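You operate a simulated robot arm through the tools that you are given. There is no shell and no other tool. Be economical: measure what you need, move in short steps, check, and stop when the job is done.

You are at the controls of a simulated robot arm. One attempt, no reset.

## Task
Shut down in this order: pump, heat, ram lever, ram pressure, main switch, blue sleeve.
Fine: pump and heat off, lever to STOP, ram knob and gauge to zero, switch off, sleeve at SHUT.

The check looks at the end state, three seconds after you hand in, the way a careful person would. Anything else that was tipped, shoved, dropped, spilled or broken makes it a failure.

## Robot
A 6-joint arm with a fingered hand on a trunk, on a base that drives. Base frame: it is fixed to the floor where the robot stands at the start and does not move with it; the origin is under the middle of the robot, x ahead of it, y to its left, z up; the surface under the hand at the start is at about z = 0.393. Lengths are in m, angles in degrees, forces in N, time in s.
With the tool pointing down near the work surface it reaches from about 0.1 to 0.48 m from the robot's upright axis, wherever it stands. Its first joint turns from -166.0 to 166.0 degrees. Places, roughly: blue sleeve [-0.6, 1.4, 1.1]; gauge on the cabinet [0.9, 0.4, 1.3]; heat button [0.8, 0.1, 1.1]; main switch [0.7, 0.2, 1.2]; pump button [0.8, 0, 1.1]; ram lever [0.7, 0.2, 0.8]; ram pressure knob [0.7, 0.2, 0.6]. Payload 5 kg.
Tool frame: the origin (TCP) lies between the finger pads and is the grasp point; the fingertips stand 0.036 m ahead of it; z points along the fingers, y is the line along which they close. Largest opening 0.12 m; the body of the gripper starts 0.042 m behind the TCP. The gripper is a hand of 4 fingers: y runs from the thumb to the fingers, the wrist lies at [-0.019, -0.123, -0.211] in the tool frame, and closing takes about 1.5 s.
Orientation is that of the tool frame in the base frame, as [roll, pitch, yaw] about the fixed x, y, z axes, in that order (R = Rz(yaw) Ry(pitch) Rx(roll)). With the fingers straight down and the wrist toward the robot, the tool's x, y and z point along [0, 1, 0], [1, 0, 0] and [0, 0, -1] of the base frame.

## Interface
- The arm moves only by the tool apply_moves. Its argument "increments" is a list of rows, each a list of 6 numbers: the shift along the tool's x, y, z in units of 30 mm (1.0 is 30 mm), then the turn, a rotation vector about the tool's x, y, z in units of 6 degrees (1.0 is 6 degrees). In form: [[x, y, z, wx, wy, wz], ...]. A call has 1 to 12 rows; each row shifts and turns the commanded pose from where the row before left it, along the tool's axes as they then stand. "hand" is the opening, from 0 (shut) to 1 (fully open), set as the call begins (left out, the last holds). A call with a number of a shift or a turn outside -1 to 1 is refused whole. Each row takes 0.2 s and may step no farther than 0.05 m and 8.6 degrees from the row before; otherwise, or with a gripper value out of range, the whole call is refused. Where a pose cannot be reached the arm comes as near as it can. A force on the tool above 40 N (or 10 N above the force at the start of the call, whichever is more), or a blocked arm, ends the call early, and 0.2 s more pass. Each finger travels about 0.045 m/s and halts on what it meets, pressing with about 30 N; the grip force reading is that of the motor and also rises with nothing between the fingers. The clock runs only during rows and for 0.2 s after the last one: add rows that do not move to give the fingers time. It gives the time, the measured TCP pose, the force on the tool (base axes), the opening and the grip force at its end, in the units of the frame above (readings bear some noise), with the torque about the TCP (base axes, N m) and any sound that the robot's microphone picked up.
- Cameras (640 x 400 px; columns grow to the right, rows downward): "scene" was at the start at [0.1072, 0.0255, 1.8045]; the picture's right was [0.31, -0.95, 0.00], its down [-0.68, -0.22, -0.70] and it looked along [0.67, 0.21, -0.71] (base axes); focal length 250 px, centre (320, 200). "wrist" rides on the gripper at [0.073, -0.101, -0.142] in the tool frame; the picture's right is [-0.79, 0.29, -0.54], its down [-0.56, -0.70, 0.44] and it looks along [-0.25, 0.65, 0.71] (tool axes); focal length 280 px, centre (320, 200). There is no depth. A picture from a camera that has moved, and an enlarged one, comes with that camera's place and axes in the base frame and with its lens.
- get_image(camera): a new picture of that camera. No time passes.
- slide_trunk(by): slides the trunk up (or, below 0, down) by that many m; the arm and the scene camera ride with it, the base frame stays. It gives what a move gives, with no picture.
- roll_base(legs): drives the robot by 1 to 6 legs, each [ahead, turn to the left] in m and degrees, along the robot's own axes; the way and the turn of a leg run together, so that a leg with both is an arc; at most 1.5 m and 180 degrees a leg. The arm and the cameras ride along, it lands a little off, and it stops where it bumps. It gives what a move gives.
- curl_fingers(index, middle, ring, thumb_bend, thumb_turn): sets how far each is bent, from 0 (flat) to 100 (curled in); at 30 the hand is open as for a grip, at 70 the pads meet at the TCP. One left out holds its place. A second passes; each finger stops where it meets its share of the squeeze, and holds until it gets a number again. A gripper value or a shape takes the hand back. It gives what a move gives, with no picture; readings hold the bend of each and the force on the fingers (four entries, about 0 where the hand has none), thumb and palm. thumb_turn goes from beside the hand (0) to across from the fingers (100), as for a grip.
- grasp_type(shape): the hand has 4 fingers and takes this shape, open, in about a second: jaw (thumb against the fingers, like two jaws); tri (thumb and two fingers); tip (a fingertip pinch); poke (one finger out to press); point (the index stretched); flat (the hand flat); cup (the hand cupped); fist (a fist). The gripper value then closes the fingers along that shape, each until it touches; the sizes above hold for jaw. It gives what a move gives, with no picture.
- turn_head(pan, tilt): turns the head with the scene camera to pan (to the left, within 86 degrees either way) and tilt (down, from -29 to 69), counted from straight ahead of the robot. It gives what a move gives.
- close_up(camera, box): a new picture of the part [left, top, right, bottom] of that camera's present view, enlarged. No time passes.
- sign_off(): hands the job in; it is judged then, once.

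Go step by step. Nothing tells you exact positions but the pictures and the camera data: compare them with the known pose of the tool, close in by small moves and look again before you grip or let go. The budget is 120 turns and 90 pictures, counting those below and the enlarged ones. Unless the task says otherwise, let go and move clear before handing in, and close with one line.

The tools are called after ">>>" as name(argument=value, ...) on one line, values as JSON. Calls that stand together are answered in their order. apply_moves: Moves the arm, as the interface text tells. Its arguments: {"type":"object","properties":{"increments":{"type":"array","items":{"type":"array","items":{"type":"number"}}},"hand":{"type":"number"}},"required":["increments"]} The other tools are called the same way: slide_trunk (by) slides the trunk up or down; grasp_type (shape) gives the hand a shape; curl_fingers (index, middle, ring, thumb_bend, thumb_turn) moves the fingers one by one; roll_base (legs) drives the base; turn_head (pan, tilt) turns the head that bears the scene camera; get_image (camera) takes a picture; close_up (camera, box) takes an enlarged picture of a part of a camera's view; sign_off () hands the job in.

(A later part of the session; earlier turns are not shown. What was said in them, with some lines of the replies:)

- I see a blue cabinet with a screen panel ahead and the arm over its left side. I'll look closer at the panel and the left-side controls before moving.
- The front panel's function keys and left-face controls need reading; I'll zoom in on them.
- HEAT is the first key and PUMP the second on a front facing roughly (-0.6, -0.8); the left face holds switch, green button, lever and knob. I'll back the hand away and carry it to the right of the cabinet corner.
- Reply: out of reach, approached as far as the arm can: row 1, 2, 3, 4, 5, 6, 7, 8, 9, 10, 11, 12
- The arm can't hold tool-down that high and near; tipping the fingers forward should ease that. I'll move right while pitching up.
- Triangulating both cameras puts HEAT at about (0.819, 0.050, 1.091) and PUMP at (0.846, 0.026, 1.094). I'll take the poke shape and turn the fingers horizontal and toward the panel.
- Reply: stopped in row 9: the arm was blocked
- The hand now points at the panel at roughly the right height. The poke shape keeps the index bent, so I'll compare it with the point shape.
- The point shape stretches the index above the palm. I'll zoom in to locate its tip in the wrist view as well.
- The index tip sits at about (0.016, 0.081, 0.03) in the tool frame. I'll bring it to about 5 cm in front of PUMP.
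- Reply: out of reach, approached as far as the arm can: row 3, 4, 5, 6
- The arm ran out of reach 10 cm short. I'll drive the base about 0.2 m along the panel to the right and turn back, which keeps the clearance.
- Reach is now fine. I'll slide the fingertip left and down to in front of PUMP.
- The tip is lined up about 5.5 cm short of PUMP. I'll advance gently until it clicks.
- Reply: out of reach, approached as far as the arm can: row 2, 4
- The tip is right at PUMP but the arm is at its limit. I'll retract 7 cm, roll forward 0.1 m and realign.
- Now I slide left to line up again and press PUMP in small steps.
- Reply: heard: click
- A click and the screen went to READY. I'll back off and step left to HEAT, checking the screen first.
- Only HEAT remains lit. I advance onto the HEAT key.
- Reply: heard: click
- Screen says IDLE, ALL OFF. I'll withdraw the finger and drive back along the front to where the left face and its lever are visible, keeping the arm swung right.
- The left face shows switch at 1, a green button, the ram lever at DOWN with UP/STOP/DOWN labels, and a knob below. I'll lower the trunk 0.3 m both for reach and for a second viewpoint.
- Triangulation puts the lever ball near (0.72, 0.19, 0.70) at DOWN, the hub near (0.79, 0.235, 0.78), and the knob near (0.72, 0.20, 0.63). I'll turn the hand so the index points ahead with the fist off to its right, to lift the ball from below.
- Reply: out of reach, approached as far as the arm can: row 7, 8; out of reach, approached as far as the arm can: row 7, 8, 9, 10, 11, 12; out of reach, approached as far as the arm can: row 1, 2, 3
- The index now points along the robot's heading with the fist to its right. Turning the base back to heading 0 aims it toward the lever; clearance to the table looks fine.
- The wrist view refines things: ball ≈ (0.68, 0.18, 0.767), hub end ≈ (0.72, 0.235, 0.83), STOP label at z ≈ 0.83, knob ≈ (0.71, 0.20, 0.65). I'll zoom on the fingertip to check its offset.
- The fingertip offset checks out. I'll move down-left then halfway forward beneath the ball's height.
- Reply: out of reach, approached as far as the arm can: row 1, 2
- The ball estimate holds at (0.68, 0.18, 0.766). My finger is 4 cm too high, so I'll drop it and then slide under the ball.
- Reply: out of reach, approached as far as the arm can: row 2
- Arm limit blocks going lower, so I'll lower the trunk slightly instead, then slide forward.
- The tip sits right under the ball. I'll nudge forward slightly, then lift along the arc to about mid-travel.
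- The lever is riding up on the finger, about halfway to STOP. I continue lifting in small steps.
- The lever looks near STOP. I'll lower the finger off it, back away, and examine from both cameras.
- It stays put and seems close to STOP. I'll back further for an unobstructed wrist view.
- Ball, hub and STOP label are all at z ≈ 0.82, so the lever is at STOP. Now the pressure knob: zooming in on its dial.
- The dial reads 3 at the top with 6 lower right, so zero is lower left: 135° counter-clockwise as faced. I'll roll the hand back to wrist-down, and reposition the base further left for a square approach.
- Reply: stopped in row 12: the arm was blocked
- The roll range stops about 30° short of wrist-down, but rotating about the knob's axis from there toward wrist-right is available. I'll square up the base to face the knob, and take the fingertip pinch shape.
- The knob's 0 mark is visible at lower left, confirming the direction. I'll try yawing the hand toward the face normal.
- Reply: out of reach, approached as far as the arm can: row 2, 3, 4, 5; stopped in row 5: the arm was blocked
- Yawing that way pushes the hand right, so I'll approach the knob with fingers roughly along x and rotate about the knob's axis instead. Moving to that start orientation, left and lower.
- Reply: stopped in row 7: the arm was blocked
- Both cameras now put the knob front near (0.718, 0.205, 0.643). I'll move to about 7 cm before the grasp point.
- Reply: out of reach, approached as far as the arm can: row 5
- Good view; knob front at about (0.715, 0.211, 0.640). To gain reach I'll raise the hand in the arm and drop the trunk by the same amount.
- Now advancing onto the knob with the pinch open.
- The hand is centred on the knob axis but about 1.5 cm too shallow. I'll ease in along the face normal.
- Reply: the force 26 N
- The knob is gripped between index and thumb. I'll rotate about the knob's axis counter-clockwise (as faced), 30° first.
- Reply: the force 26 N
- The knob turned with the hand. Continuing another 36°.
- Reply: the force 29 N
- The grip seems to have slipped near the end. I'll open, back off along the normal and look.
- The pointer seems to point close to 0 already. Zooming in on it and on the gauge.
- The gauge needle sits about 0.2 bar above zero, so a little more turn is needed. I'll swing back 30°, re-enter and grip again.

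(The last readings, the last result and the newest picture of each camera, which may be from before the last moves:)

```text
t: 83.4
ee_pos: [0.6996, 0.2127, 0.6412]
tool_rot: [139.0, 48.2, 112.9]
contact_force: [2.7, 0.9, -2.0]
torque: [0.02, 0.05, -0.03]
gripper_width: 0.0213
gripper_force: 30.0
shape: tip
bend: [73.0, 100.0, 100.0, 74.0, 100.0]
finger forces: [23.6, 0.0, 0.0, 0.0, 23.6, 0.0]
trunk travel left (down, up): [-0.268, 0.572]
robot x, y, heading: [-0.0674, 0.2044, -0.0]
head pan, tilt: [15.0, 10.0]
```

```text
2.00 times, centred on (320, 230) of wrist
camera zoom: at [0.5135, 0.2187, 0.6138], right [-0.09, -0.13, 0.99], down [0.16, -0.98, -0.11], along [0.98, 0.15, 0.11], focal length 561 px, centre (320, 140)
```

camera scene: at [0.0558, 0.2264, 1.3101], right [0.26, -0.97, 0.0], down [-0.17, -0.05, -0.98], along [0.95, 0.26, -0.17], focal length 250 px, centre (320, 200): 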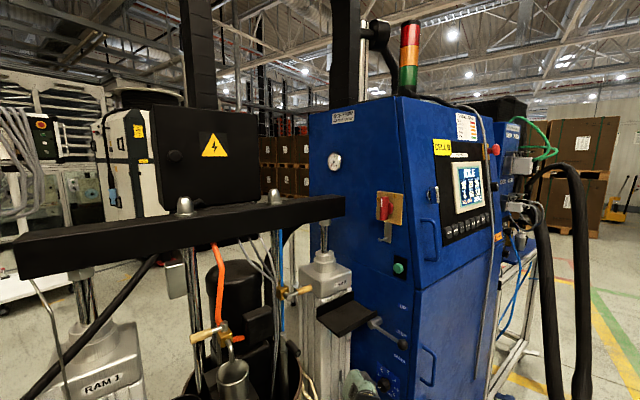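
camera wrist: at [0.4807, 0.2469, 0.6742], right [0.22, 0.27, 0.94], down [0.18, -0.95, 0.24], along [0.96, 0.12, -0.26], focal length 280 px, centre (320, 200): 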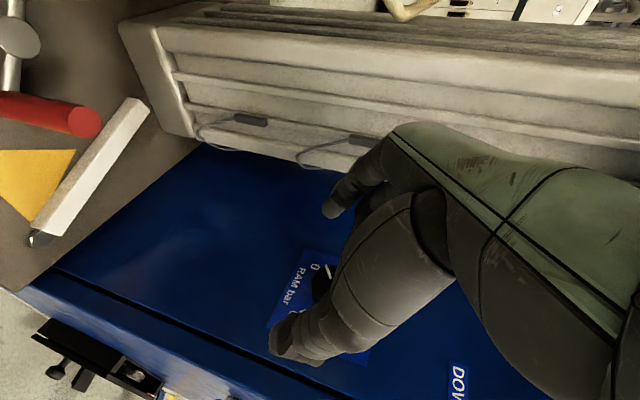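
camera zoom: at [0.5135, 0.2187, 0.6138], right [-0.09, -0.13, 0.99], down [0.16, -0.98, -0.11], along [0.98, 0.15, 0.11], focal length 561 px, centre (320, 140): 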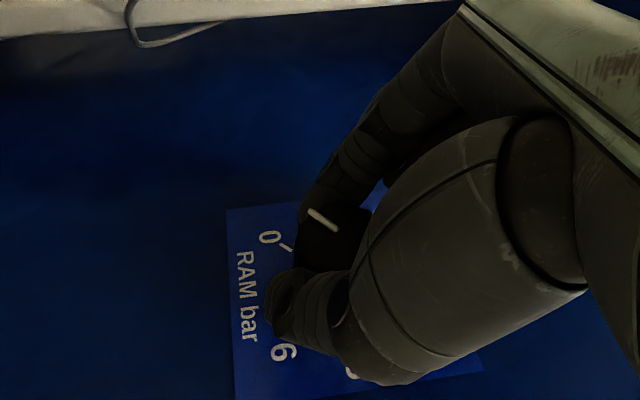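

Balanced grip now. I'll turn in small steps until it meets its stop.

>>> apply_moves(increments=[[0, 0, 0, 0.58, 0.07, -0.806], [0, 0, 0, 0.58, 0.07, -0.806]])

>>> close_up(camera="scene", box=[322, 148, 346, 176])

>>> close_up(camera="wrist", box=[200, 130, 440, 330])

```text
t: 84.0
ee_pos: [0.7017, 0.2138, 0.6397]
tool_rot: [156.6, 52.6, 126.7]
contact_force: [3.2, 0.9, -3.6]
torque: [0.1, 0.03, 0.07]
gripper_width: 0.0206
gripper_force: 29.9
shape: tip
bend: [73.0, 100.0, 100.0, 74.0, 100.0]
finger forces: [22.0, 0.0, 0.0, 0.0, 21.5, 0.1]
trunk travel left (down, up): [-0.268, 0.572]
robot x, y, heading: [-0.0648, 0.201, -0.1]
head pan, tilt: [15.0, 10.0]
```

```text
14.29 times, centred on (334, 162) of scene
camera zoom: at [0.0567, 0.2266, 1.31], right [0.26, -0.97, 0.0], down [-0.17, -0.05, -0.98], along [0.95, 0.26, -0.17], focal length 3575 px, centre (120, 743)
```

zoom: 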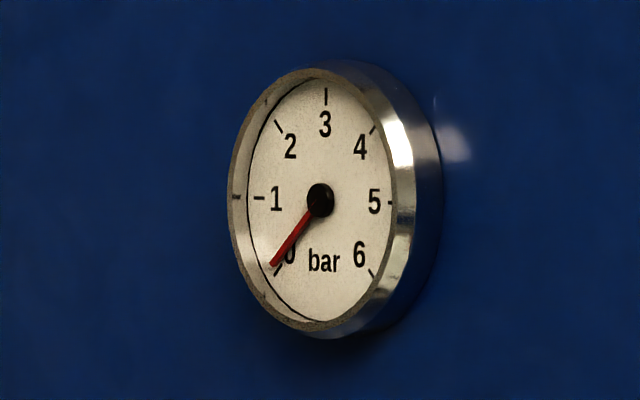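

```text
2.00 times, centred on (320, 230) of wrist
camera zoom: at [0.5121, 0.2163, 0.6371], right [0.03, 0.04, 1.0], down [0.15, -0.99, 0.03], along [0.99, 0.15, -0.04], focal length 561 px, centre (320, 140)
```

zoom: 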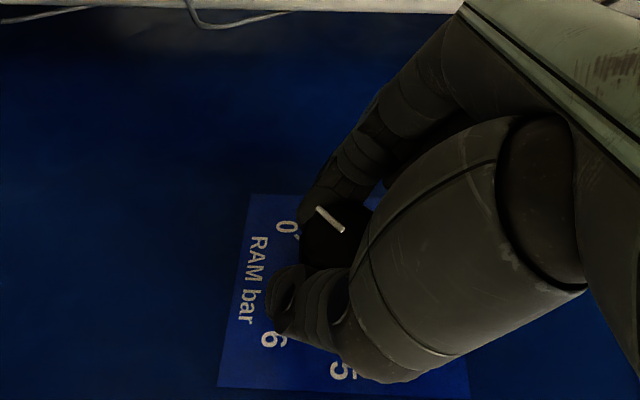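

The needle moved closer to 0 and the knob seems to be meeting its stop. One more small turn to be sure.

>>> apply_moves(increments=[[0, 0, 0, 0.58, 0.07, -0.806], [0, 0, 0, 0.58, 0.07, -0.806]])

>>> close_up(camera="wrist", box=[200, 130, 440, 330])

>>> close_up(camera="scene", box=[322, 148, 346, 176])

```text
t: 84.6
ee_pos: [0.702, 0.213, 0.6344]
tool_rot: [177.1, 53.8, 143.3]
contact_force: [2.3, 0.6, -20.4]
torque: [0.02, 0.24, 0.1]
gripper_width: 0.0185
gripper_force: 29.6
shape: tip
bend: [74.0, 100.0, 100.0, 79.0, 100.0]
finger forces: [22.1, 0.1, 0.1, 0.1, 19.8, 0.0]
trunk travel left (down, up): [-0.268, 0.572]
robot x, y, heading: [-0.062, 0.2005, -0.1]
head pan, tilt: [15.0, 10.0]
```

```text
2.00 times, centred on (320, 230) of wrist
camera zoom: at [0.5134, 0.2176, 0.6575], right [0.17, 0.2, 0.97], down [0.17, -0.97, 0.17], along [0.97, 0.13, -0.2], focal length 561 px, centre (320, 140)
```

zoom: 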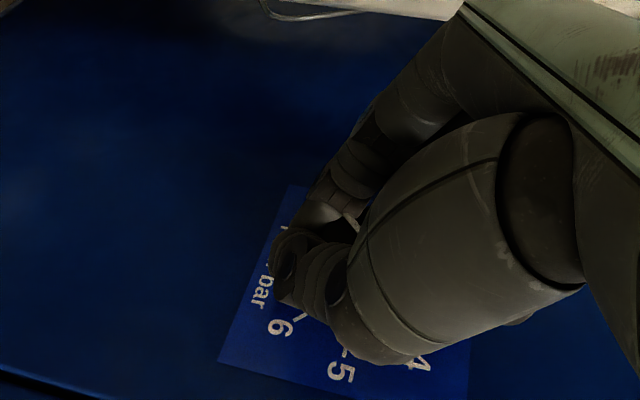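

```text
14.29 times, centred on (334, 162) of scene
camera zoom: at [0.0589, 0.2266, 1.3095], right [0.26, -0.97, 0.0], down [-0.17, -0.05, -0.98], along [0.95, 0.26, -0.18], focal length 3575 px, centre (120, 743)
```

zoom: 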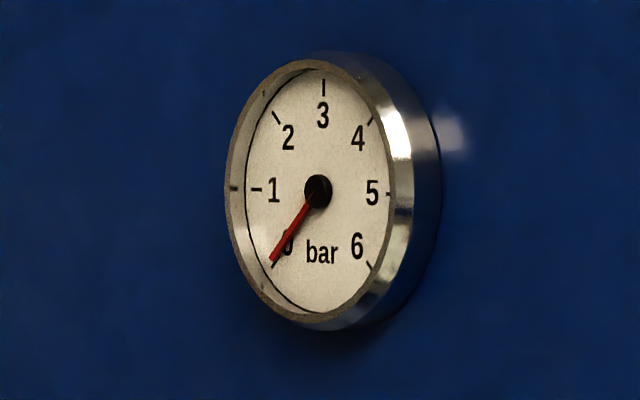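

Needle and knob are now at zero. I'll release, back off, and withdraw toward the robot.

>>> apply_moves(increments=[[0, 0, 0, 0, 0, 0], [0, 0, 0, 0, 0, 0], [0, 0, 0, 0, 0, 0], [0, 0, 0, 0, 0, 0], [0, 0, 0, 0, 0, 0], [0.48, 0.06, -0.67, 0, 0, 0], [0.48, 0.06, -0.67, 0, 0, 0], [0.518, -0.563, -0.644, 0, 0, 0], [0.518, -0.563, -0.644, 0, 0, 0], [0.518, -0.563, -0.644, 0, 0, 0], [0.518, -0.563, -0.644, 0, 0, 0], [0.518, -0.563, -0.644, 0, 0, 0]], hand=0.75)

>>> close_up(camera="scene", box=[350, 170, 430, 290])

>>> get_image(camera="wrist")

```text
t: 87.2
ee_pos: [0.5116, 0.2437, 0.6323]
tool_rot: [176.4, 54.1, 142.5]
contact_force: [0.0, 0.4, -0.3]
torque: [-0.01, -0.03, -0.01]
gripper_width: 0.0898
gripper_force: 0.0
shape: tip
bend: [28.0, 98.0, 99.0, 56.0, 99.0]
finger forces: [0.1, 0.1, 0.1, 0.1, 0.0, 0.0]
trunk travel left (down, up): [-0.268, 0.572]
robot x, y, heading: [-0.0621, 0.2042, 0.0]
head pan, tilt: [15.0, 10.0]
```

```text
3.33 times, centred on (390, 230) of scene
camera zoom: at [0.0554, 0.2264, 1.3102], right [0.26, -0.97, 0.0], down [-0.17, -0.04, -0.98], along [0.95, 0.26, -0.17], focal length 834 px, centre (87, 100)
```

zoom: 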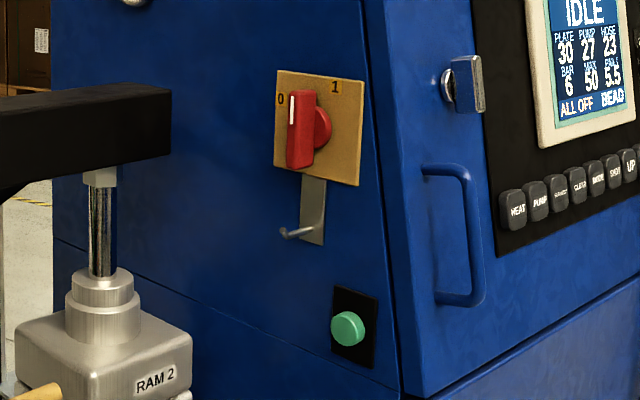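

```text
20 pictures are left
camera wrist: at [0.324, 0.2489, 0.6516], right [0.16, 0.2, 0.97], down [0.17, -0.97, 0.17], along [0.97, 0.13, -0.19], focal length 280 px, centre (320, 200)
```

wrist: 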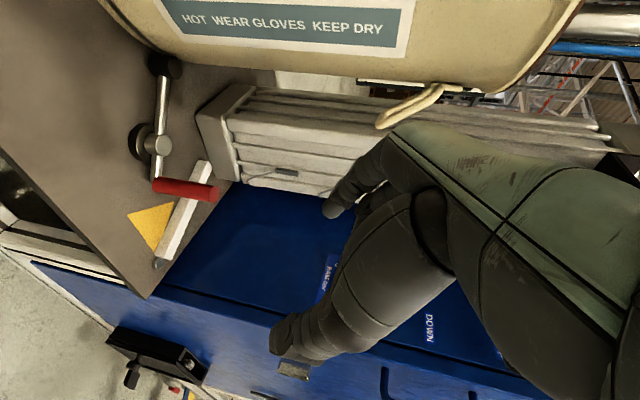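

The switch handle points up at 1, with 0 about 90° to its left; it turns counter-clockwise. I'll move the hand right, roll back to the wrist-down orientation, raise the trunk, and point the index.

>>> apply_moves(increments=[[-0.16, -0.92, 0.17, 0, 0, 0], [-0.16, -0.92, 0.17, 0, 0, 0], [-0.16, -0.92, 0.17, 0, 0, 0], [0, 0, 0, -0.58, -0.07, 0.806], [0, 0, 0, -0.58, -0.07, 0.806], [0, 0, 0, -0.58, -0.07, 0.806], [0, 0, 0, -0.58, -0.07, 0.806], [0, 0, 0, -0.58, -0.07, 0.806], [0, 0, 0, -0.58, -0.07, 0.806], [0, 0, 0, -0.58, -0.07, 0.806], [0, 0, 0, -0.58, -0.07, 0.806], [0, 0, 0, -0.58, -0.07, 0.806]])

>>> grasp_type(shape="point")

>>> slide_trunk(by=0.45)

>>> turn_head(pan=12, tilt=35)

>>> get_image(camera="scene")

```text
t: 89.8
ee_pos: [0.4942, 0.1607, 0.6339]
tool_rot: [108.4, 29.7, 93.2]
contact_force: [0.1, 0.0, 0.0]
torque: [-0.02, -0.01, 0.0]
gripper_width: 0.0898
gripper_force: 0.1
shape: tip
bend: [28.0, 98.0, 99.0, 56.0, 99.0]
finger forces: [0.0, 0.1, 0.1, 0.1, 0.1, 0.0]
trunk travel left (down, up): [-0.268, 0.572]
robot x, y, heading: [-0.0637, 0.199, 0.1]
head pan, tilt: [15.0, 10.0]
```

```text
t: 90.7
ee_pos: [0.4936, 0.1622, 0.6338]
tool_rot: [108.5, 29.7, 93.2]
contact_force: [0.3, 0.3, 0.4]
torque: [0.0, 0.0, -0.01]
gripper_width: 0.115
gripper_force: 0.1
shape: point
bend: [19.0, 100.0, 100.0, 99.0, 87.0]
finger forces: [0.0, 0.0, 0.0, 0.0, 0.1, 0.0]
trunk travel left (down, up): [-0.268, 0.572]
robot x, y, heading: [-0.0633, 0.2049, -0.0]
head pan, tilt: [15.0, 10.0]
```

```text
refused: 0.45 is not a number from -0.4 to 0.4
```

```text
t: 91.6
ee_pos: [0.4939, 0.1631, 0.6336]
tool_rot: [108.7, 29.6, 93.6]
contact_force: [0.0, -0.5, -0.3]
torque: [-0.01, 0.04, -0.02]
gripper_width: 0.115
gripper_force: 0.1
shape: point
bend: [19.0, 100.0, 100.0, 99.0, 87.0]
finger forces: [0.1, 0.0, 0.0, 0.1, 0.0, 0.0]
trunk travel left (down, up): [-0.268, 0.572]
robot x, y, heading: [-0.0647, 0.196, -0.0]
head pan, tilt: [12.0, 35.0]
```

```text
19 pictures are left
camera scene: at [0.0647, 0.2214, 1.269], right [0.21, -0.98, 0.0], down [-0.57, -0.12, -0.81], along [0.8, 0.17, -0.58], focal length 250 px, centre (320, 200)
```

scene: 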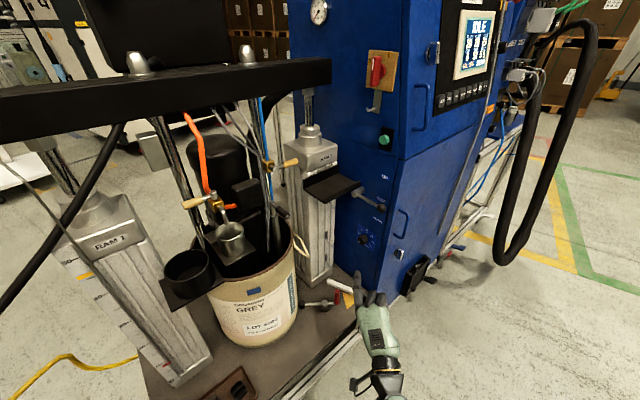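

The trunk limit per call is 0.4; I'll raise it in two goes to 0.5 total.

>>> slide_trunk(by=0.4)

>>> slide_trunk(by=0.1)

>>> get_image(camera="wrist")

>>> get_image(camera="scene")

```text
t: 95.4
ee_pos: [0.4941, 0.1622, 1.0346]
tool_rot: [108.5, 29.6, 93.3]
contact_force: [-0.9, 0.0, -0.2]
torque: [-0.04, -0.01, 0.02]
gripper_width: 0.1151
gripper_force: 0.1
shape: point
bend: [19.0, 100.0, 100.0, 99.0, 87.0]
finger forces: [0.1, 0.1, 0.1, 0.0, 0.0, 0.1]
trunk travel left (down, up): [-0.668, 0.172]
robot x, y, heading: [-0.0596, 0.2066, 0.2]
head pan, tilt: [12.0, 35.0]
```

```text
t: 96.8
ee_pos: [0.492, 0.1622, 1.1353]
tool_rot: [108.5, 29.5, 93.4]
contact_force: [-0.8, -0.3, -0.8]
torque: [0.0, -0.04, -0.02]
gripper_width: 0.1151
gripper_force: 0.1
shape: point
bend: [19.0, 100.0, 100.0, 99.0, 87.0]
finger forces: [0.0, 0.1, 0.0, 0.0, 0.1, 0.1]
trunk travel left (down, up): [-0.768, 0.072]
robot x, y, heading: [-0.0656, 0.2021, 0.3]
head pan, tilt: [12.0, 35.0]
```

```text
18 pictures are left
camera wrist: at [0.3251, 0.1899, 1.055], right [-0.39, -0.49, 0.78], down [0.25, -0.87, -0.42], along [0.88, 0.03, 0.47], focal length 280 px, centre (320, 200)
```

wrist: 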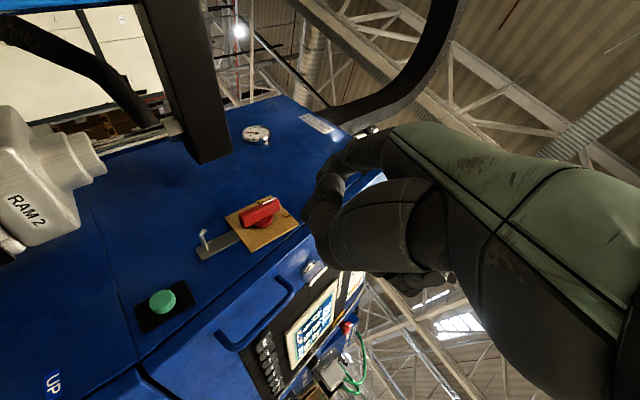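

```text
17 pictures are left
camera scene: at [0.0626, 0.2207, 1.7702], right [0.21, -0.98, 0.0], down [-0.57, -0.12, -0.82], along [0.8, 0.17, -0.58], focal length 250 px, centre (320, 200)
```

scene: 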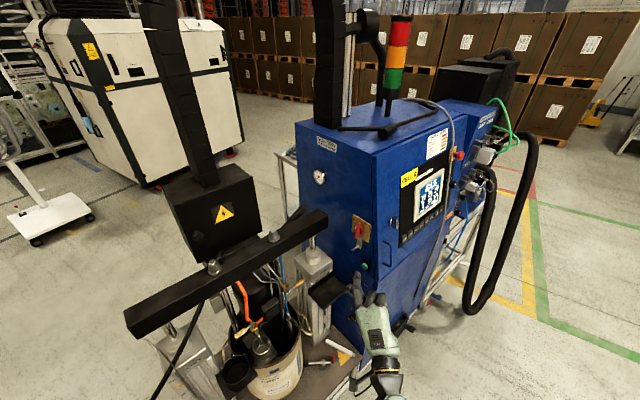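

Both cameras agree: the switch handle is centred at about (0.724, 0.231, 1.174), 6 cm long and vertical. I'll bring the fingertip to the right of its upper half.

>>> apply_moves(increments=[[-0.17, 0.29, 0.95, 0, 0, 0], [-0.17, 0.29, 0.95, 0, 0, 0], [-0.17, 0.29, 0.95, 0, 0, 0], [-0.17, 0.29, 0.95, 0, 0, 0], [-0.3, 0, 0.54, 0, 0, 0]])

>>> close_up(camera="scene", box=[330, 200, 400, 280])

>>> get_image(camera="wrist")

```text
t: 98.0
ee_pos: [0.6196, 0.1407, 1.1362]
tool_rot: [109.0, 29.1, 93.6]
contact_force: [0.5, -0.2, 0.2]
torque: [0.02, -0.06, 0.02]
gripper_width: 0.115
gripper_force: 0.1
shape: point
bend: [19.0, 100.0, 100.0, 99.0, 87.0]
finger forces: [0.0, 0.1, 0.0, 0.0, 0.0, 0.0]
trunk travel left (down, up): [-0.768, 0.072]
robot x, y, heading: [-0.0637, 0.2028, 0.3]
head pan, tilt: [12.0, 35.0]
```

```text
5.00 times, centred on (365, 240) of scene
camera zoom: at [0.0542, 0.2202, 1.7699], right [0.21, -0.98, 0.0], down [-0.56, -0.12, -0.82], along [0.8, 0.17, -0.57], focal length 1251 px, centre (95, 0)
```

zoom: 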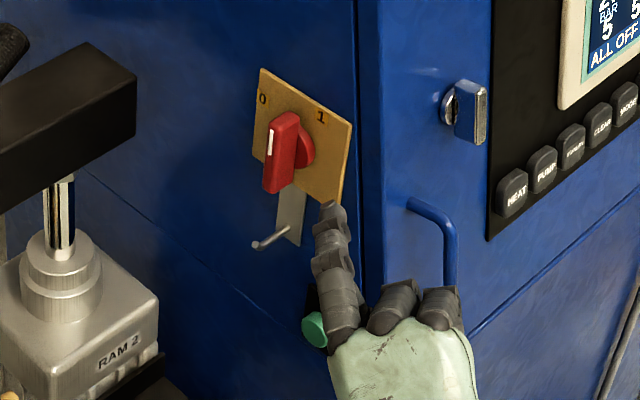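

```text
15 pictures are left
camera wrist: at [0.4504, 0.1691, 1.0583], right [-0.39, -0.5, 0.78], down [0.25, -0.87, -0.43], along [0.89, 0.02, 0.46], focal length 280 px, centre (320, 200)
```

wrist: 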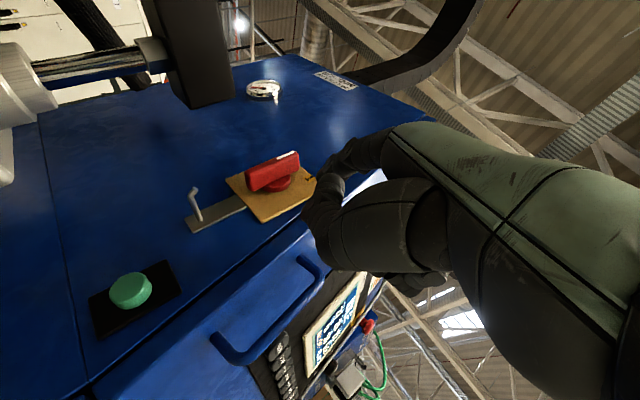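

The fingertip position matches my estimate. I'll slide in beside the handle and push its upper half left along an arc.

>>> apply_moves(increments=[[-0.4, 0.23, 0.89, 0, 0, 0], [0.32, 0.28, 0.26, 0, 0, 0], [0.32, 0.28, 0.26, 0, 0, 0], [0.11, 0.47, 0.125, 0, 0, 0], [0.285, 0.31, 0.236, 0, 0, 0]])

>>> close_up(camera="scene", box=[330, 190, 400, 270])

```text
t: 99.2
ee_pos: [0.6827, 0.1742, 1.154]
tool_rot: [108.9, 29.1, 93.4]
contact_force: [-2.9, -5.8, 0.0]
torque: [0.27, -0.16, -0.12]
gripper_width: 0.1153
gripper_force: 0.0
shape: point
bend: [21.0, 100.0, 100.0, 99.0, 87.0]
finger forces: [6.0, 0.0, 0.0, 0.0, 0.0, 0.1]
trunk travel left (down, up): [-0.768, 0.072]
robot x, y, heading: [-0.0652, 0.2008, 0.0]
head pan, tilt: [12.0, 35.0]
```

```text
5.00 times, centred on (365, 230) of scene
camera zoom: at [0.0506, 0.219, 1.7701], right [0.21, -0.98, 0.0], down [-0.56, -0.12, -0.82], along [0.8, 0.17, -0.57], focal length 1251 px, centre (95, 50)
```

zoom: 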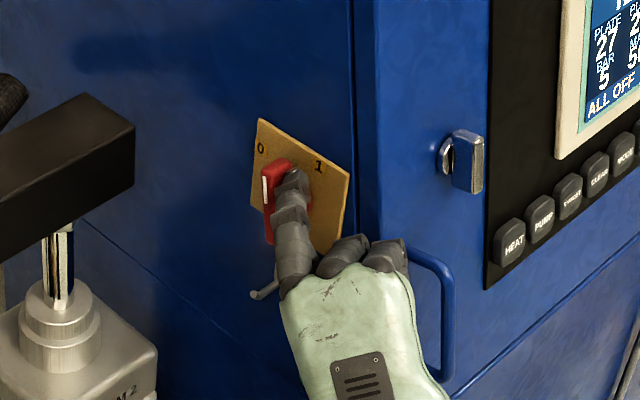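

The finger is in contact and beginning to turn the handle. I continue pushing left and then down.

>>> apply_moves(increments=[[0.32, 0.28, 0.26, 0, 0, 0], [0.4, 0.095, 0.295, 0, 0, 0], [0.4, 0.095, 0.295, 0, 0, 0]])

>>> close_up(camera="scene", box=[330, 190, 400, 270])

```text
t: 100.0
ee_pos: [0.7058, 0.2063, 1.1442]
tool_rot: [108.6, 29.0, 93.2]
contact_force: [-7.7, -10.5, 10.8]
torque: [0.52, -0.33, 0.06]
gripper_width: 0.0
gripper_force: 0.0
shape: point
bend: [18.0, 100.0, 100.0, 99.0, 87.0]
finger forces: [4.0, 13.5, 0.0, 0.0, 0.0, 0.1]
trunk travel left (down, up): [-0.768, 0.072]
robot x, y, heading: [-0.0644, 0.2007, -0.2]
head pan, tilt: [12.0, 35.0]
```

```text
5.00 times, centred on (365, 230) of scene
camera zoom: at [0.0475, 0.216, 1.7706], right [0.21, -0.98, 0.0], down [-0.56, -0.12, -0.82], along [0.8, 0.17, -0.57], focal length 1251 px, centre (95, 50)
```

zoom: 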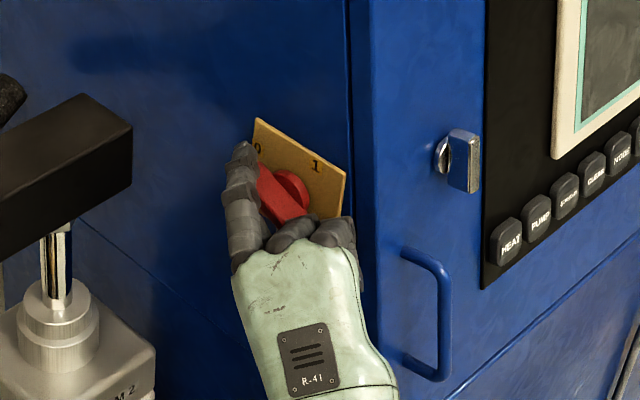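

The display went dark, so the switch has tripped. I'll back the finger out and check the handle's angle.

>>> apply_moves(increments=[[0, 0.1, -0.6, 0, 0, 0], [0, 0, -1, 0, 0, 0], [-0.3, -0.3, -1, 0, 0, 0], [-0.3, -0.3, -1, 0, 0, 0]])

>>> close_up(camera="scene", box=[330, 190, 400, 250])

```text
t: 101.0
ee_pos: [0.6014, 0.1968, 1.1685]
tool_rot: [108.9, 29.2, 93.6]
contact_force: [-0.5, -0.5, 0.3]
torque: [0.0, 0.03, 0.0]
gripper_width: 0.0
gripper_force: 0.0
shape: point
bend: [19.0, 100.0, 100.0, 99.0, 87.0]
finger forces: [0.0, 0.1, 0.1, 0.1, 0.0, 0.0]
trunk travel left (down, up): [-0.768, 0.072]
robot x, y, heading: [-0.0615, 0.2073, -0.0]
head pan, tilt: [12.0, 35.0]
```

```text
6.67 times, centred on (365, 220) of scene
camera zoom: at [0.0501, 0.2207, 1.7702], right [0.21, -0.98, 0.0], down [-0.56, -0.12, -0.82], along [0.8, 0.17, -0.57], focal length 1668 px, centre (20, 67)
```

zoom: 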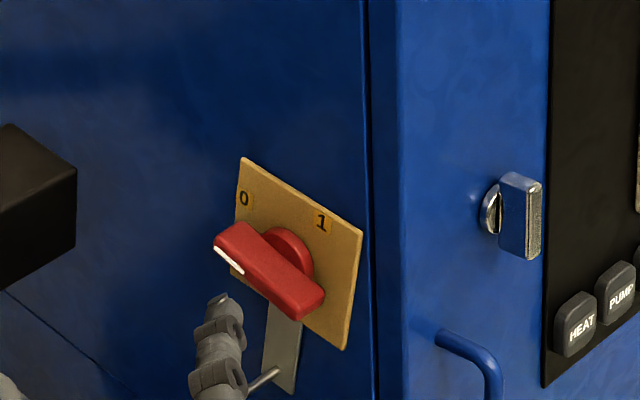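

The handle now lies at 0 and the screen is off. Now the blue sleeve, far to the left: I'll retract the hand and look that way.

>>> apply_moves(increments=[[0.05, -0.3, -0.95, 0, 0, 0], [0.05, -0.3, -0.95, 0, 0, 0], [0.05, -0.3, -0.95, 0, 0, 0], [0.05, -0.3, -0.95, 0, 0, 0]])

>>> turn_head(pan=86, tilt=30)

>>> get_image(camera="scene")

```text
t: 102.0
ee_pos: [0.4991, 0.1943, 1.178]
tool_rot: [107.3, 29.5, 93.2]
contact_force: [-0.1, 0.0, 1.0]
torque: [0.02, 0.0, -0.02]
gripper_width: 0.0001
gripper_force: 0.1
shape: point
bend: [19.0, 100.0, 100.0, 99.0, 87.0]
finger forces: [0.1, 0.0, 0.1, 0.1, 0.0, 0.0]
trunk travel left (down, up): [-0.768, 0.072]
robot x, y, heading: [-0.0635, 0.2044, 0.0]
head pan, tilt: [12.0, 35.0]
```

```text
t: 103.4
ee_pos: [0.4989, 0.1893, 1.1778]
tool_rot: [107.5, 29.6, 92.7]
contact_force: [-0.2, 0.7, 1.0]
torque: [-0.01, 0.03, 0.01]
gripper_width: 0.0
gripper_force: 0.0
shape: point
bend: [19.0, 100.0, 100.0, 99.0, 87.0]
finger forces: [0.0, 0.0, 0.0, 0.0, 0.1, 0.0]
trunk travel left (down, up): [-0.768, 0.072]
robot x, y, heading: [-0.0651, 0.2021, 0.0]
head pan, tilt: [85.9, 30.0]
```

```text
11 pictures are left
camera scene: at [-0.0166, 0.2867, 1.7779], right [1.0, -0.07, -0.01], down [-0.04, -0.5, -0.87], along [0.06, 0.87, -0.5], focal length 250 px, centre (320, 200)
```

scene: 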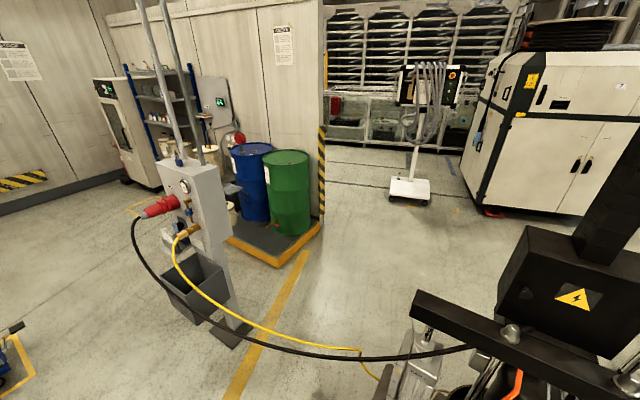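

A supply post with an air hose stands left; the sleeve should be around pixel (190, 210). Zooming there.

>>> close_up(camera="scene", box=[140, 140, 240, 260])

```text
3.33 times, centred on (190, 200) of scene
camera zoom: at [-0.0166, 0.2867, 1.7779], right [1.0, -0.07, -0.01], down [-0.04, -0.5, -0.87], along [0.06, 0.87, -0.5], focal length 834 px, centre (753, 200)
```

zoom: 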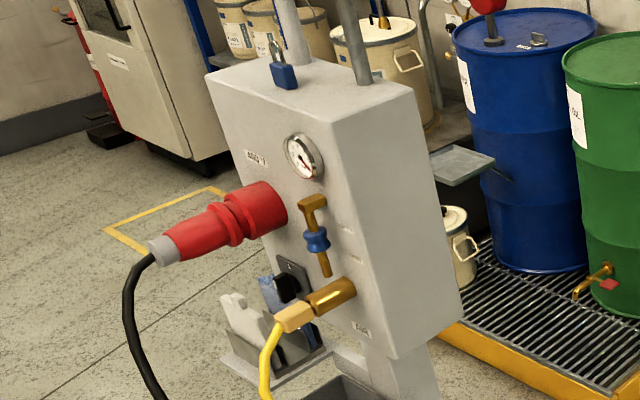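

The blue sleeve is a ring on a brass pipe on the post, whose face is parallel to the cabinet's front. I'll drive backward along that direction so that the sleeve ends up ~0.74 m straight ahead; first half the way.

>>> roll_base(legs=[[0, -32], [-0.6, 0]])

>>> get_image(camera="scene")

```text
t: 109.0
ee_pos: [-0.1067, 0.2171, 1.1774]
tool_rot: [107.4, 29.7, 60.6]
contact_force: [-0.3, 0.1, -0.1]
torque: [-0.02, -0.01, -0.04]
gripper_width: 0.0
gripper_force: 0.1
shape: point
bend: [19.0, 100.0, 100.0, 99.0, 87.0]
finger forces: [0.0, 0.0, 0.0, 0.0, 0.0, 0.0]
trunk travel left (down, up): [-0.768, 0.072]
robot x, y, heading: [-0.5772, 0.5265, -32.0]
head pan, tilt: [85.9, 30.0]
```

```text
9 pictures are left
camera scene: at [-0.4925, 0.5746, 1.7776], right [0.81, -0.59, -0.01], down [-0.3, -0.4, -0.87], along [0.51, 0.7, -0.5], focal length 250 px, centre (320, 200)
```

scene: 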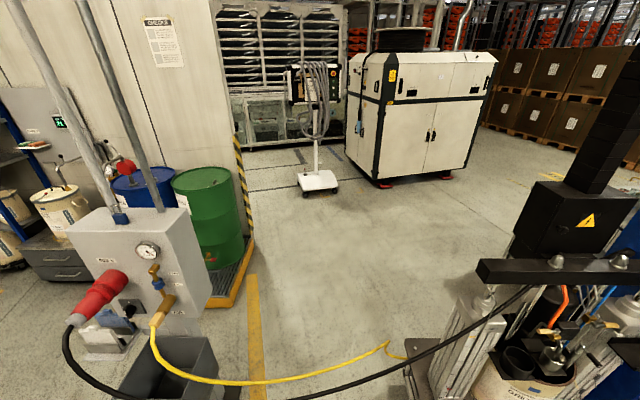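

>>> close_up(camera="scene", box=[125, 230, 205, 330])

```text
4.00 times, centred on (165, 280) of scene
camera zoom: at [-0.4925, 0.5746, 1.7776], right [0.81, -0.59, -0.01], down [-0.3, -0.4, -0.87], along [0.51, 0.7, -0.5], focal length 1001 px, centre (940, -120)
```

zoom: 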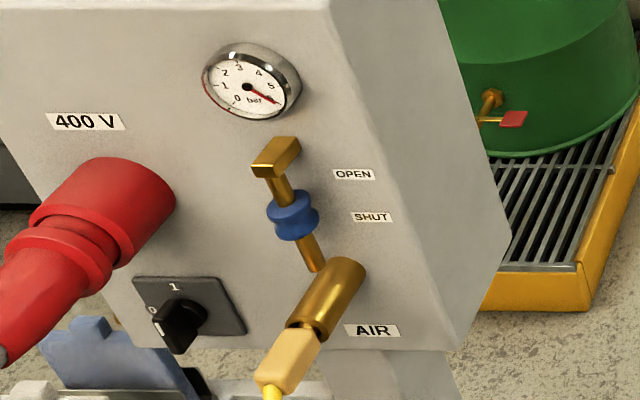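

OPEN is above and SHUT below; the sleeve, at about (-0.587, 1.371, 1.120), is at OPEN and must slide down ~5 cm. I'll roll the hand so the index is lowest with the fist to its right, then park the robot squarely in front.

>>> apply_moves(increments=[[0, 0, -0.5, -0.202, -0.161, -0.904], [0, 0, -0.5, -0.202, -0.161, -0.904], [0, 0, -0.5, -0.202, -0.161, -0.904], [0, 0, 0, -0.202, -0.161, -0.904], [0, 0, 0, -0.202, -0.161, -0.904], [0, 0, 0, -0.202, -0.161, -0.904], [0, 0, 0, -0.202, -0.161, -0.904], [0, 0, 0, -0.202, -0.161, -0.904], [0, 0, 0, -0.202, -0.161, -0.904], [0, 0, 0, -0.202, -0.161, -0.904], [0, 0, 0, -0.202, -0.161, -0.904]])

>>> roll_base(legs=[[0, -2.6], [-0.417, 0], [0, 86.1]])

>>> turn_head(pan=5, tilt=42)

>>> get_image(camera="scene")

```text
t: 111.4
ee_pos: [-0.1473, 0.2495, 1.1913]
tool_rot: [-15.4, 89.5, -47.4]
contact_force: [0.0, -0.8, -0.2]
torque: [-0.01, 0.02, 0.0]
gripper_width: 0.0
gripper_force: 0.1
shape: point
bend: [19.0, 100.0, 100.0, 99.0, 87.0]
finger forces: [0.0, 0.1, 0.0, 0.0, 0.0, 0.0]
trunk travel left (down, up): [-0.768, 0.072]
robot x, y, heading: [-0.5817, 0.523, -32.1]
head pan, tilt: [85.9, 30.0]
```

```text
t: 118.8
ee_pos: [-0.5792, 1.1449, 1.1906]
tool_rot: [-12.4, 89.5, 37.7]
contact_force: [0.7, -0.4, -0.2]
torque: [-0.02, 0.01, 0.02]
gripper_width: 0.0
gripper_force: 0.0
shape: point
bend: [19.0, 100.0, 100.0, 99.0, 87.0]
finger forces: [0.0, 0.0, 0.1, 0.0, 0.1, 0.0]
trunk travel left (down, up): [-0.768, 0.072]
robot x, y, heading: [-0.9151, 0.7518, 50.0]
head pan, tilt: [85.9, 30.0]
```

```text
t: 120.3
ee_pos: [-0.58, 1.1446, 1.1914]
tool_rot: [-6.2, 89.4, 43.9]
contact_force: [-0.2, 0.0, 0.1]
torque: [0.03, 0.03, -0.01]
gripper_width: 0.0
gripper_force: 0.1
shape: point
bend: [19.0, 100.0, 100.0, 99.0, 87.0]
finger forces: [0.0, 0.0, 0.0, 0.0, 0.0, 0.0]
trunk travel left (down, up): [-0.768, 0.072]
robot x, y, heading: [-0.9151, 0.7527, 50.1]
head pan, tilt: [5.0, 42.0]
```

```text
7 pictures are left
camera scene: at [-0.8452, 0.8448, 1.7595], right [0.82, -0.57, 0.0], down [-0.38, -0.55, -0.74], along [0.42, 0.61, -0.67], focal length 250 px, centre (320, 200)
```

scene: 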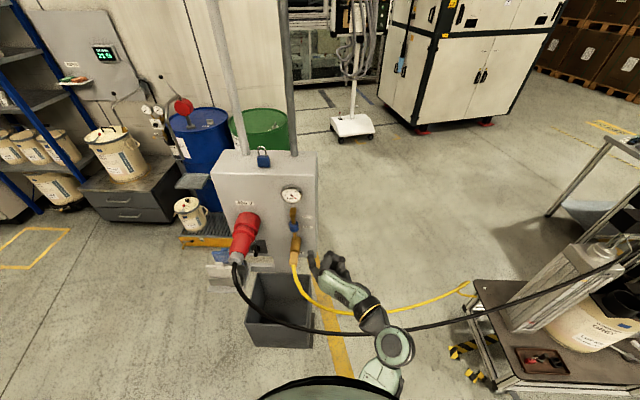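

The robot is parked in front with the index tip at about (-0.62, 1.22, 1.175). Zooming to relate it to the sleeve.

>>> close_up(camera="scene", box=[265, 180, 355, 290])

```text
3.64 times, centred on (310, 235) of scene
camera zoom: at [-0.8452, 0.8448, 1.7595], right [0.82, -0.57, 0.0], down [-0.38, -0.55, -0.74], along [0.42, 0.61, -0.67], focal length 910 px, centre (356, 73)
```

zoom: 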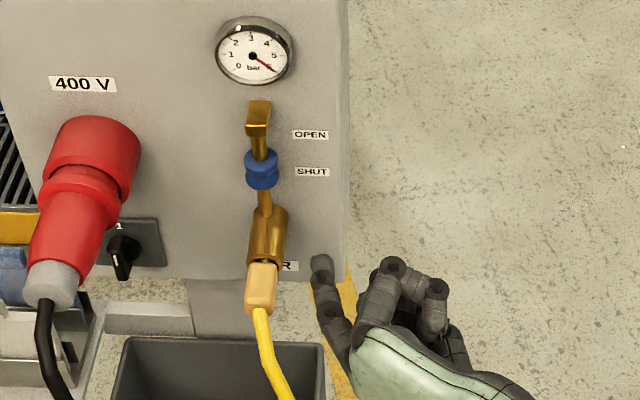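

Sleeve centre ≈ (-0.59, 1.369, 1.12), flange top ≈ 1.139, with a 2.6 cm gap to the elbow above. I'll bring the fingertip alongside, just right of the pipe and above the flange.

>>> apply_moves(increments=[[0.133, 0.237, 0.983, 0, 0, 0], [0.133, 0.237, 0.983, 0, 0, 0], [0.133, 0.237, 0.983, 0, 0, 0], [0.133, 0.237, 0.983, 0, 0, 0], [0.133, 0.237, 0.983, 0, 0, 0]])

>>> close_up(camera="scene", box=[275, 190, 335, 260])

```text
t: 121.5
ee_pos: [-0.5101, 1.2808, 1.1714]
tool_rot: [-10.8, 89.6, 39.2]
contact_force: [0.3, 0.1, -0.6]
torque: [0.01, 0.0, -0.03]
gripper_width: 0.0
gripper_force: 0.1
shape: point
bend: [19.0, 100.0, 100.0, 99.0, 87.0]
finger forces: [0.1, 0.1, 0.0, 0.0, 0.0, 0.0]
trunk travel left (down, up): [-0.768, 0.072]
robot x, y, heading: [-0.9142, 0.7554, 50.1]
head pan, tilt: [5.0, 42.0]
```

```text
5.71 times, centred on (305, 225) of scene
camera zoom: at [-0.8443, 0.8461, 1.7594], right [0.82, -0.57, 0.0], down [-0.38, -0.55, -0.74], along [0.42, 0.61, -0.67], focal length 1430 px, centre (406, 57)
```

zoom: 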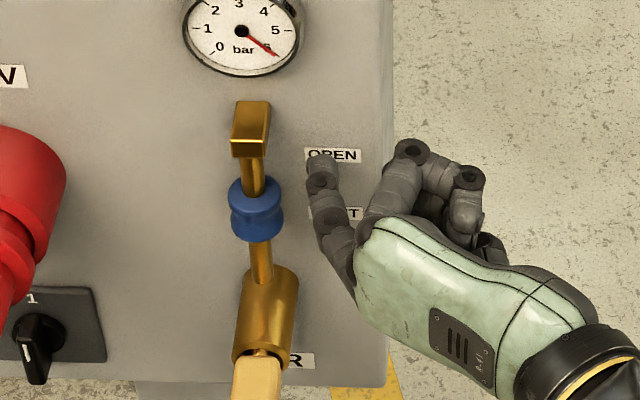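

The fingertip is beside the pipe at the right height. I'll slide left over the flange and press down most of the way.

>>> apply_moves(increments=[[0.17, 0, 0.4, 0, 0, 0], [0, 0.4, 0, 0, 0, 0], [0, 0.35, 0, 0, 0, 0], [0.5, 0, 0, 0, 0, 0], [0.5, 0, 0, 0, 0, 0], [0.5, 0, 0, 0, 0, 0]])

>>> close_up(camera="scene", box=[275, 190, 335, 260])

```text
t: 122.9
ee_pos: [-0.52, 1.3039, 1.1233]
tool_rot: [-11.8, 89.5, 38.1]
contact_force: [1.7, -3.9, 3.4]
torque: [0.15, 0.19, 0.13]
gripper_width: 0.1153
gripper_force: 0.0
shape: point
bend: [20.0, 100.0, 100.0, 99.0, 87.0]
finger forces: [4.9, 0.0, 0.0, 0.1, 0.0, 0.1]
trunk travel left (down, up): [-0.768, 0.072]
robot x, y, heading: [-0.9107, 0.7544, 50.2]
head pan, tilt: [5.0, 42.0]
```

```text
5.71 times, centred on (305, 225) of scene
camera zoom: at [-0.8449, 0.8433, 1.7597], right [0.82, -0.57, 0.0], down [-0.38, -0.55, -0.74], along [0.42, 0.61, -0.67], focal length 1430 px, centre (406, 57)
```

zoom: 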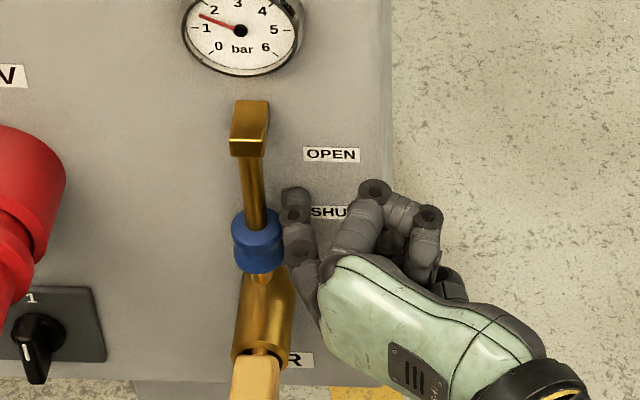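

The sleeve is a bit over halfway down and the air gauge is dropping. I'll keep pressing down to SHUT.

>>> apply_moves(increments=[[0.3, 0, 0, 0, 0, 0], [0.3, 0, 0, 0, 0, 0], [0.3, 0, 0, 0, 0, 0], [0.1, 0, 0, 0, 0, 0]])

>>> close_up(camera="scene", box=[275, 190, 335, 260])

```text
t: 123.9
ee_pos: [-0.5206, 1.3024, 1.0913]
tool_rot: [-2.5, 89.5, 47.5]
contact_force: [2.0, -4.7, 1.8]
torque: [-0.04, 0.0, 0.11]
gripper_width: 0.1152
gripper_force: 0.1
shape: point
bend: [21.0, 100.0, 100.0, 99.0, 87.0]
finger forces: [5.8, 0.0, 0.0, 0.0, 0.0, 0.0]
trunk travel left (down, up): [-0.768, 0.072]
robot x, y, heading: [-0.9142, 0.7512, 50.3]
head pan, tilt: [5.0, 42.0]
```

```text
5.71 times, centred on (305, 225) of scene
camera zoom: at [-0.8444, 0.844, 1.7595], right [0.82, -0.57, 0.0], down [-0.38, -0.55, -0.74], along [0.42, 0.61, -0.67], focal length 1430 px, centre (406, 57)
```

zoom: 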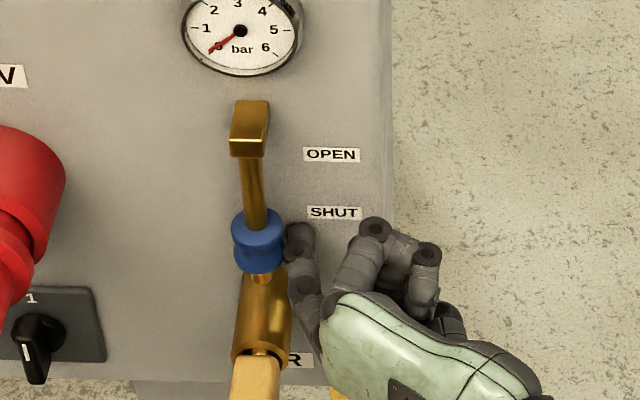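

The air gauge reads 0 but my finger slid past the flange, so I'm not sure the sleeve is fully home. I'll lift, shift closer to the pipe and press once more.

>>> apply_moves(increments=[[0, -0.4, 0, 0, 0, 0], [-0.6, 0, 0, 0, 0, 0], [-0.6, 0, 0, 0, 0, 0], [-0.63, 0, 0, 0, 0, 0], [0, 0.35, 0, 0, 0, 0], [0, 0.3, 0, 0, 0, 0], [0.4, 0, 0, 0, 0, 0], [0.3, 0, 0, 0, 0, 0], [0.15, 0, 0, 0, 0, 0], [0.1, 0, 0, 0, 0, 0]])

>>> close_up(camera="scene", box=[275, 190, 335, 260])

```text
t: 126.1
ee_pos: [-0.5282, 1.3088, 1.1207]
tool_rot: [-1.8, 89.3, 48.2]
contact_force: [2.2, -2.1, 12.9]
torque: [0.72, 0.66, -0.04]
gripper_width: 0.1151
gripper_force: 0.0
shape: point
bend: [21.0, 100.0, 100.0, 99.0, 87.0]
finger forces: [14.4, 0.1, 0.1, 0.0, 0.0, 0.1]
trunk travel left (down, up): [-0.768, 0.072]
robot x, y, heading: [-0.9095, 0.7528, 50.4]
head pan, tilt: [5.0, 42.0]
```

```text
5.71 times, centred on (305, 225) of scene
camera zoom: at [-0.8454, 0.8423, 1.7598], right [0.82, -0.57, 0.0], down [-0.38, -0.55, -0.74], along [0.42, 0.61, -0.67], focal length 1430 px, centre (406, 57)
```

zoom: 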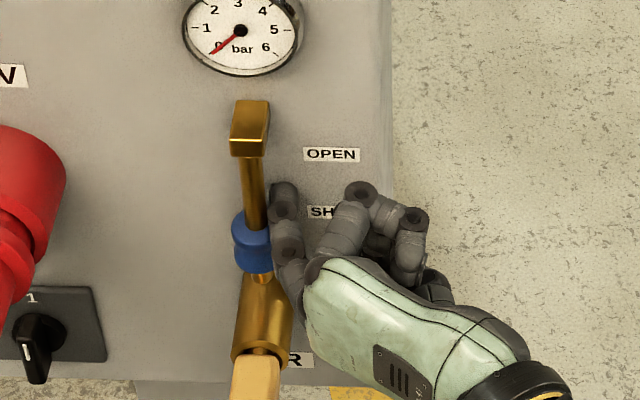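

With 13 N pressing down the sleeve doesn't budge and the air gauge is at 0: it is at its SHUT stop. I'll lift off and withdraw the hand.

>>> apply_moves(increments=[[-0.2, 0, 0, 0, 0, 0], [0, -0.6, 0, 0, 0, 0], [0, 0, -1, 0, 0, 0], [0, 0, -1, 0, 0, 0], [0, 0, -1, 0, 0, 0], [0, 0, -1, 0, 0, 0], [0, 0, -1, 0, 0, 0]])

>>> get_image(camera="scene")

```text
t: 127.7
ee_pos: [-0.5982, 1.189, 1.1258]
tool_rot: [-13.4, 89.1, 36.5]
contact_force: [-1.2, -1.6, 1.1]
torque: [-0.01, 0.01, -0.05]
gripper_width: 0.1151
gripper_force: 0.1
shape: point
bend: [19.0, 100.0, 100.0, 99.0, 87.0]
finger forces: [0.1, 0.1, 0.1, 0.0, 0.0, 0.0]
trunk travel left (down, up): [-0.768, 0.072]
robot x, y, heading: [-0.9141, 0.7526, 50.3]
head pan, tilt: [5.0, 42.0]
```

```text
1 pictures are left
camera scene: at [-0.8344, 0.85, 1.7586], right [0.82, -0.57, 0.0], down [-0.39, -0.55, -0.74], along [0.42, 0.61, -0.67], focal length 250 px, centre (320, 200)
```

scene: 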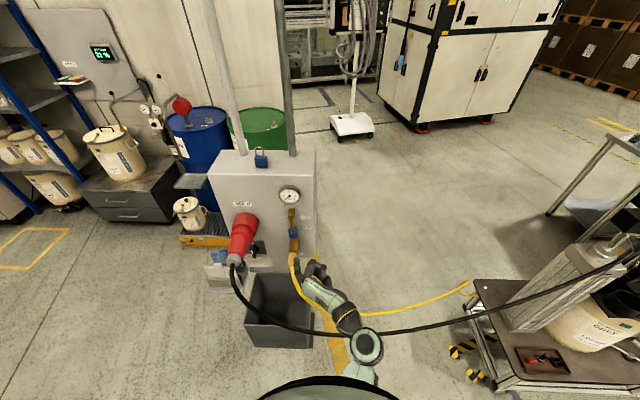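

Everything looks undisturbed: the sleeve is at SHUT, the hand is clear of it, and the cable, hose and bin are where they were. All the earlier controls read off or zero when I last checked them, so I'm handing in.

>>> sign_off()

```text
The job is handed in.
```

I shut everything down in the order you gave: pump and heat off, lever at STOP, ram knob and gauge at zero, main switch off, and the blue sleeve on its SHUT stop with the air gauge at 0.
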